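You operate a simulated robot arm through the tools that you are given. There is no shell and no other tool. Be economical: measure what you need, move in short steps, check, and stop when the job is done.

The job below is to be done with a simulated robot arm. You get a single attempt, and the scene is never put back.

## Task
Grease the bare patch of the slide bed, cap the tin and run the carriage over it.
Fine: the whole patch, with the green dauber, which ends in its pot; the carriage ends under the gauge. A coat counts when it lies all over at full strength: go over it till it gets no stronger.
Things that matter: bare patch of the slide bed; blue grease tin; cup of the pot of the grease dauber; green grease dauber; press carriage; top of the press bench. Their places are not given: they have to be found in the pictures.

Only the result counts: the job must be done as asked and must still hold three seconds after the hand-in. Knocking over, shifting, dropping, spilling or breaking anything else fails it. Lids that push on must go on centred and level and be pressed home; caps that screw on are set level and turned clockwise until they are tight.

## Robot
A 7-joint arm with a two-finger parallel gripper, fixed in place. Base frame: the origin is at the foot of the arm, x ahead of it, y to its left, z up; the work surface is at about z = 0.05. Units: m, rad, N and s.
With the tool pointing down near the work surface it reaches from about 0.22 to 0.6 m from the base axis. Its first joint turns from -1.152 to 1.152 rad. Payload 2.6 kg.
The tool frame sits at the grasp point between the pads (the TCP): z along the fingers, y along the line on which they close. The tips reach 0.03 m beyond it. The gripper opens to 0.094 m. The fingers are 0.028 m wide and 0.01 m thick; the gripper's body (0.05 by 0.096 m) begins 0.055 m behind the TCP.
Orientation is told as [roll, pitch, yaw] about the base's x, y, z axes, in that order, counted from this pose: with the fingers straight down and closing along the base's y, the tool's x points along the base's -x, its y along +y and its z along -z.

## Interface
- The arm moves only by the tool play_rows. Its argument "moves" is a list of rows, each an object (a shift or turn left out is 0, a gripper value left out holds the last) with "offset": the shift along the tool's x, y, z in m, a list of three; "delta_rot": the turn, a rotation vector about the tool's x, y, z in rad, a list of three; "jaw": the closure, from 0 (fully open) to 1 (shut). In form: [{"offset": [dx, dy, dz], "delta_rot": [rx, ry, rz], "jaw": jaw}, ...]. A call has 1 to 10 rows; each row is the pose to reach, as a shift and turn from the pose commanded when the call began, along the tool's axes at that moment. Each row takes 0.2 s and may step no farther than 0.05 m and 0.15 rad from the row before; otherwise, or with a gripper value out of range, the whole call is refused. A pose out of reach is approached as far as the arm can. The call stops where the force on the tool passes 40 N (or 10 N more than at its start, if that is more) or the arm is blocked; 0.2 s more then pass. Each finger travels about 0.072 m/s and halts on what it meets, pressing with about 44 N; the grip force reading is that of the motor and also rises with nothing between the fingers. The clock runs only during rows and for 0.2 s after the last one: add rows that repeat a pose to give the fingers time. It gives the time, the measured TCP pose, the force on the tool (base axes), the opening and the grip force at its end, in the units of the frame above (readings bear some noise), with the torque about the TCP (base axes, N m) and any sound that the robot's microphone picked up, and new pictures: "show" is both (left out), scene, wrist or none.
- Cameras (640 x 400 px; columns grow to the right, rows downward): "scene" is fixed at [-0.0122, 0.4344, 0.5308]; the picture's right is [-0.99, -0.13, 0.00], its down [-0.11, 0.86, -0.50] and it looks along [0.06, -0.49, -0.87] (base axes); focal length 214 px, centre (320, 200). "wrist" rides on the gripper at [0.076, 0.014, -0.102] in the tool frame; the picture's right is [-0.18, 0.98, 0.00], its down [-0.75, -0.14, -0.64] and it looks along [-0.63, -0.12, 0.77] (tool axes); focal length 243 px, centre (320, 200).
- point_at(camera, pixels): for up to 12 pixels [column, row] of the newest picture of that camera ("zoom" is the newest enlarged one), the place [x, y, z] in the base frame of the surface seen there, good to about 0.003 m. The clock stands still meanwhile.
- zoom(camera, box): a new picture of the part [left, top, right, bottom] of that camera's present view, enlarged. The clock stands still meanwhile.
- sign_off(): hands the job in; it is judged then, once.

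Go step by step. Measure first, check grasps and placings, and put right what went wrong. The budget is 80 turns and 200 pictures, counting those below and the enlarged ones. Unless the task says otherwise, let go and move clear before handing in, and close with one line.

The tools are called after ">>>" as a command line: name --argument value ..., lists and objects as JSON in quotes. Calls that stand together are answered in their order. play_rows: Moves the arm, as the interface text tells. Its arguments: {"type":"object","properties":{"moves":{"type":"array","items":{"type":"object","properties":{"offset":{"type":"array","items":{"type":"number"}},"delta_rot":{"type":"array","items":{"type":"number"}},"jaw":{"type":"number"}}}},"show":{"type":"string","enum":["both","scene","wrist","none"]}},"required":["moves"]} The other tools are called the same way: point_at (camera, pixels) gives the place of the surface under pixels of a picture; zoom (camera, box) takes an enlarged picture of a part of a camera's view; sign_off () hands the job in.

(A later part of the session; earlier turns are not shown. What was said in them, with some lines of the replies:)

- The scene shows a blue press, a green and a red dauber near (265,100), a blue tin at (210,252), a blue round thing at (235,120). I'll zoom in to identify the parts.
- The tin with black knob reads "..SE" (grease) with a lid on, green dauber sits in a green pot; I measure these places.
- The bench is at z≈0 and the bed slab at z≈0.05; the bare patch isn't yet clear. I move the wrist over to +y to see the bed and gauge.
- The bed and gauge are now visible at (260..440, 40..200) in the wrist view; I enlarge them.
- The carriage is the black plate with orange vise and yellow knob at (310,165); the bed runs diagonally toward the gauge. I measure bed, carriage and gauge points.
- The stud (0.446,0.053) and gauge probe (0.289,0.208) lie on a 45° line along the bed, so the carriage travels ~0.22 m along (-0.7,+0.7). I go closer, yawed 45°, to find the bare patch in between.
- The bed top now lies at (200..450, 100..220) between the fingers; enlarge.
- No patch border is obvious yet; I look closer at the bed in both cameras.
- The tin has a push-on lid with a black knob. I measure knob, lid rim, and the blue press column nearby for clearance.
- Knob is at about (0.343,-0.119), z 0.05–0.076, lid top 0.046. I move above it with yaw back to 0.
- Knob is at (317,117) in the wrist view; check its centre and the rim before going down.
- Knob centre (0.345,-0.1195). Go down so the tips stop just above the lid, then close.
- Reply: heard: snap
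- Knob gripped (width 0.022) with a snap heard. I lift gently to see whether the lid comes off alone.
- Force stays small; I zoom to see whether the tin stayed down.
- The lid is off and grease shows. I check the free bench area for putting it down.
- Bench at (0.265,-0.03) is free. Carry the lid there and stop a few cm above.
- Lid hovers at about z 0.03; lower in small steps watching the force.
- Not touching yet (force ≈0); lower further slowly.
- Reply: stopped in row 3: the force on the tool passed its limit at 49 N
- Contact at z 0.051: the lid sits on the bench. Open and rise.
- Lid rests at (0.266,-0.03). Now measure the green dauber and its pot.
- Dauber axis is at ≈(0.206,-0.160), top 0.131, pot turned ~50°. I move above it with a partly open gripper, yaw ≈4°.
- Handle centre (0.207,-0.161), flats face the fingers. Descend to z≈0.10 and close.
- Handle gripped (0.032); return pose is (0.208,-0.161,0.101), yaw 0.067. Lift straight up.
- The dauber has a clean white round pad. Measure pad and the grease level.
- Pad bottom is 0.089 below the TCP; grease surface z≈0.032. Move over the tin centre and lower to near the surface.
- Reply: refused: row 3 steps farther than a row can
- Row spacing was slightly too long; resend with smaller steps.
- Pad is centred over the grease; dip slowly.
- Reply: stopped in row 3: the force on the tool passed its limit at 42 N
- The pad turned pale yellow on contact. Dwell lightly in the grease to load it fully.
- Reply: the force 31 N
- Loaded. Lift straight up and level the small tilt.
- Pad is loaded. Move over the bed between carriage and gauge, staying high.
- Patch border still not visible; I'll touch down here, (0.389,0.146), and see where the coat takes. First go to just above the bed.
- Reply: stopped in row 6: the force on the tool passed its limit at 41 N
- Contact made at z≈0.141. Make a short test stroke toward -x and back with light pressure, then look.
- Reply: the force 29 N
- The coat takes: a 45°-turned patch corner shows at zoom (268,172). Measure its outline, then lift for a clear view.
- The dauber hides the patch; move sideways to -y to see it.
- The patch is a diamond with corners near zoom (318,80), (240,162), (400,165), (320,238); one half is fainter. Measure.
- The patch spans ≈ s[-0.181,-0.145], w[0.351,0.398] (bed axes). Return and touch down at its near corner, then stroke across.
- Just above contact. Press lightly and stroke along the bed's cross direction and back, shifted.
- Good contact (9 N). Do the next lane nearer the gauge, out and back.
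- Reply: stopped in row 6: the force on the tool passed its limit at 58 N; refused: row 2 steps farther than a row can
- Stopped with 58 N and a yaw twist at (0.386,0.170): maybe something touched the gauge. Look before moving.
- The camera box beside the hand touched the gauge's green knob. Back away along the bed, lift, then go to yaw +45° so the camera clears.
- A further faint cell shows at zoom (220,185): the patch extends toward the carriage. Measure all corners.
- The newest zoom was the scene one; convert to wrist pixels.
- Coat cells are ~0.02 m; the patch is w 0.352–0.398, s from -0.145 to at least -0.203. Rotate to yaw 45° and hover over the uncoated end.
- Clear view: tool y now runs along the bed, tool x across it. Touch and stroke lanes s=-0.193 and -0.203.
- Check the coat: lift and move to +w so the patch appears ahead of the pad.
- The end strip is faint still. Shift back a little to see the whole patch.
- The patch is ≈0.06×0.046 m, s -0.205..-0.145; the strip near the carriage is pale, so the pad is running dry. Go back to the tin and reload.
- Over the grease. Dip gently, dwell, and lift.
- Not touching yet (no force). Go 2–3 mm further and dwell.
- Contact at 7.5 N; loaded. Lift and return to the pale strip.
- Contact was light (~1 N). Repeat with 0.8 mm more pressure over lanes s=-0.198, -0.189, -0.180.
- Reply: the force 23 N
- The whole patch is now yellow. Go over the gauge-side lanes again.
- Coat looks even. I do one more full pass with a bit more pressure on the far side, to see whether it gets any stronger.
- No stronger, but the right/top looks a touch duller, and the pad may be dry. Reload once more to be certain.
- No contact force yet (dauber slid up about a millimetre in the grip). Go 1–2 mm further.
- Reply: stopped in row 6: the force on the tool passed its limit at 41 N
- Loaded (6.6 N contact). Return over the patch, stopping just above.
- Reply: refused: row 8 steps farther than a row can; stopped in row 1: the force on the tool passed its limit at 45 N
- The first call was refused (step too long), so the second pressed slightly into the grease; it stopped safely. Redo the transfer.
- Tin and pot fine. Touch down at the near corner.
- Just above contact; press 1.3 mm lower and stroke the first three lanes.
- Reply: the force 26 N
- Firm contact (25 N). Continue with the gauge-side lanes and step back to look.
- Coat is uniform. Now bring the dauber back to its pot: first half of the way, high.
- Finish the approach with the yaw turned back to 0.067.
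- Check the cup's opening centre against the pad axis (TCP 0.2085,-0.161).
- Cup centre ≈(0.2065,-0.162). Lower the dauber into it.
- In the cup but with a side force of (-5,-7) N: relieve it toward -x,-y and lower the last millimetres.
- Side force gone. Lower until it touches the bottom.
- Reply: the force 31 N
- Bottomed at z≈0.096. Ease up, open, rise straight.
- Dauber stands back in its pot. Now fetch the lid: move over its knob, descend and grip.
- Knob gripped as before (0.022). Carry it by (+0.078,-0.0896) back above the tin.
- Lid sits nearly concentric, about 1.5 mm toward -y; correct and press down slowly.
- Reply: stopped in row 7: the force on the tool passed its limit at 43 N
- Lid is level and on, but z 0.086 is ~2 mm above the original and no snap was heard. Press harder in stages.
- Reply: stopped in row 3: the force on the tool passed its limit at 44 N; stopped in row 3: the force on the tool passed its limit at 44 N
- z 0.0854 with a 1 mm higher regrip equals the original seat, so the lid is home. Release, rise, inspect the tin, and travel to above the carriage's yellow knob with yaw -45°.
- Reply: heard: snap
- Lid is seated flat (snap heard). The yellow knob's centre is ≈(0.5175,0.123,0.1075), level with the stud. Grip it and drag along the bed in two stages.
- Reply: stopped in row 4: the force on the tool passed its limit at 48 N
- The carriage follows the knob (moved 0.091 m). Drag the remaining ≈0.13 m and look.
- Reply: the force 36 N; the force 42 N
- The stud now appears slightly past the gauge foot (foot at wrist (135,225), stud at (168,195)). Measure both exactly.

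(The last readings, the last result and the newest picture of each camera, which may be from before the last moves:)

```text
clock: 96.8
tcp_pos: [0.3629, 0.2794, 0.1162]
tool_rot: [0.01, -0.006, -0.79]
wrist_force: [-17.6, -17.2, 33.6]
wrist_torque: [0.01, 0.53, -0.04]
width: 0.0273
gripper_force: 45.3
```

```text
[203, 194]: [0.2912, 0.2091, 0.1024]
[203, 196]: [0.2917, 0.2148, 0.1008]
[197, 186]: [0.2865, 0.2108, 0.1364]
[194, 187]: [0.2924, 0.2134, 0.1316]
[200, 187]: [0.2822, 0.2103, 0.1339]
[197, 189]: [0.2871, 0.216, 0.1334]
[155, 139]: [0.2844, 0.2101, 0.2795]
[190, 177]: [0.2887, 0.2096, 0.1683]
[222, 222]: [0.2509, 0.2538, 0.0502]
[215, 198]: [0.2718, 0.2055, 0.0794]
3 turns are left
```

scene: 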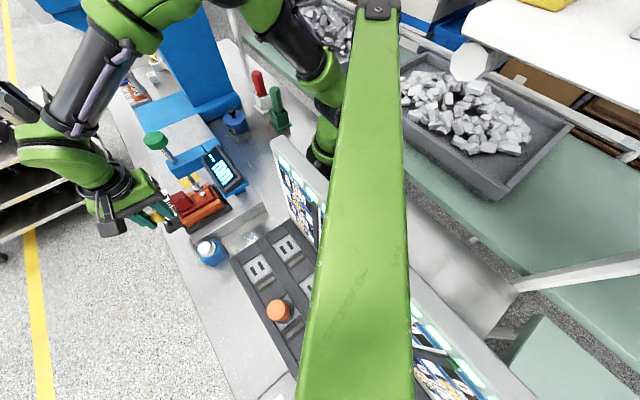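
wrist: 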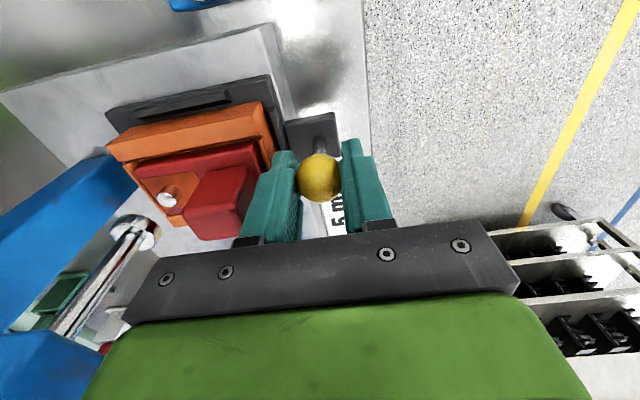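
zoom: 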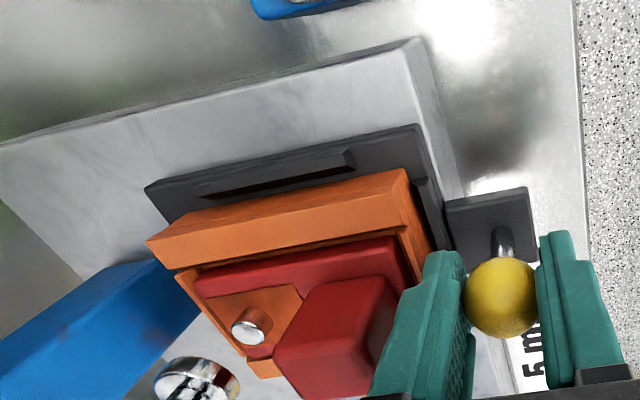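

Foot/stem s≈-0.055 and stud s≈-0.0575: aligned within 2–3 mm. Nudge 1.5 mm, open, rise clear and check.

>>> play_rows --moves '[{"offset": [0.0015, 0, 0]}, {"offset": [0.0015, 0, 0], "jaw": 0.5}, {"offset": [0.0015, 0, 0], "jaw": 0.5}, {"offset": [0.0015, 0, 0], "jaw": 0.5}, {"offset": [0.0015, 0, -0.03]}, {"offset": [0.0015, 0.005, -0.07]}, {"offset": [0.0015, 0.015, -0.11]}, {"offset": [0.0015, 0.025, -0.15]}, {"offset": [0.0015, 0.025, -0.19]}]'

>>> zoom --camera "scene" --box '[120, 100, 260, 220]'

>>> zoom --camera "scene" --box '[210, 80, 300, 160]'

>>> point_at --camera "scene" --pixels '[[203, 194], [203, 196], [204, 195], [197, 186], [197, 189]]'

```text
clock: 98.8
tcp_pos: [0.3776, 0.296, 0.3067]
tool_rot: [0.012, -0.008, -0.791]
wrist_force: [0.1, 0.3, 0.4]
wrist_torque: [0.03, -0.03, 0.0]
width: 0.0468
gripper_force: 0.1
```

scene: 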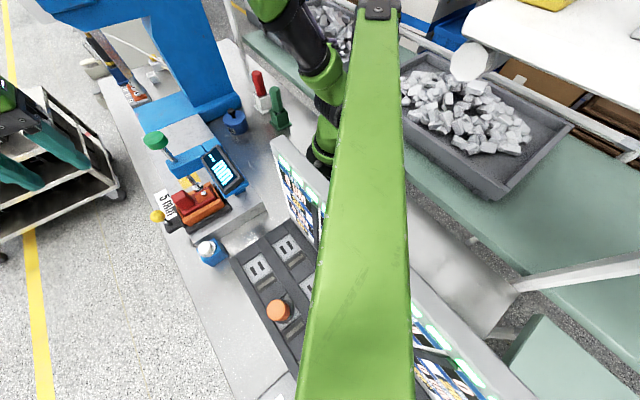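
wrist: 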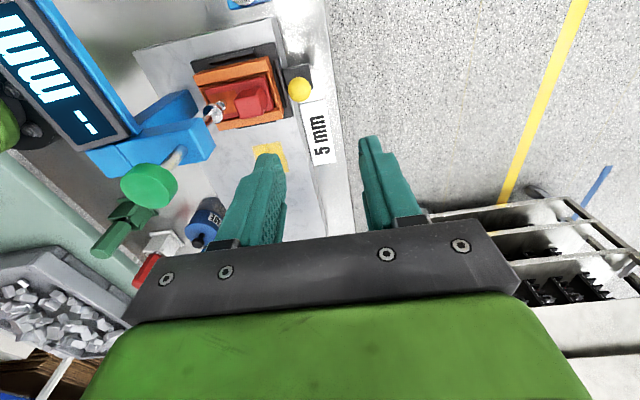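

```text
3.33 times, centred on (190, 160) of scene
```

zoom: 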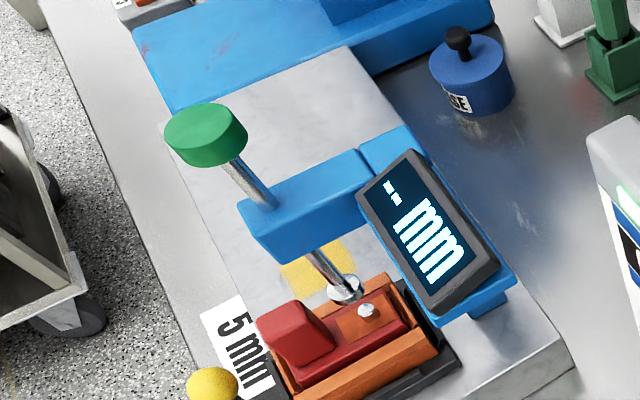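

```text
5.00 times, centred on (255, 120) of scene
```

zoom: 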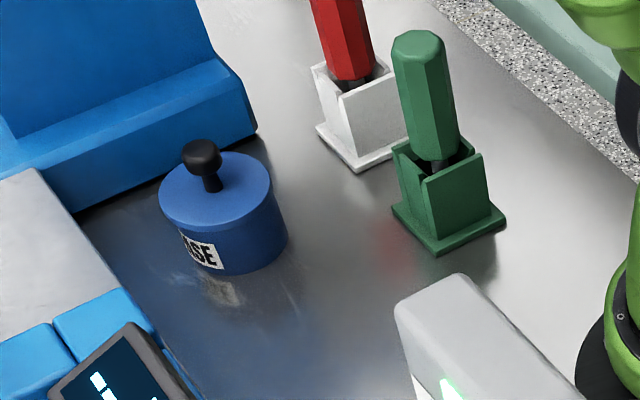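

```text
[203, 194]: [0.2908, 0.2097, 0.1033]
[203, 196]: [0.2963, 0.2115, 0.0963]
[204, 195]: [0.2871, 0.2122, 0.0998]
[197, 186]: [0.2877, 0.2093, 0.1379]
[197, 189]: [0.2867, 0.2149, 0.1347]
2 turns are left
```

The stud (0.291,0.211) sits under the gauge foot (0.287,0.212), and the patch is evenly coated. The tin is capped, the dauber is in its pot and the hand is clear, so I'm handing in.

>>> sign_off

```text
The job is handed in.
```

I've handed the job in: the whole patch is greased evenly with the green dauber, the tin is capped, the dauber is back in its pot, and the carriage is under the gauge to within about 4 mm. During greasing, the hand's camera box bumped the gauge's green knob once; later pictures showed the gauge in the same place.
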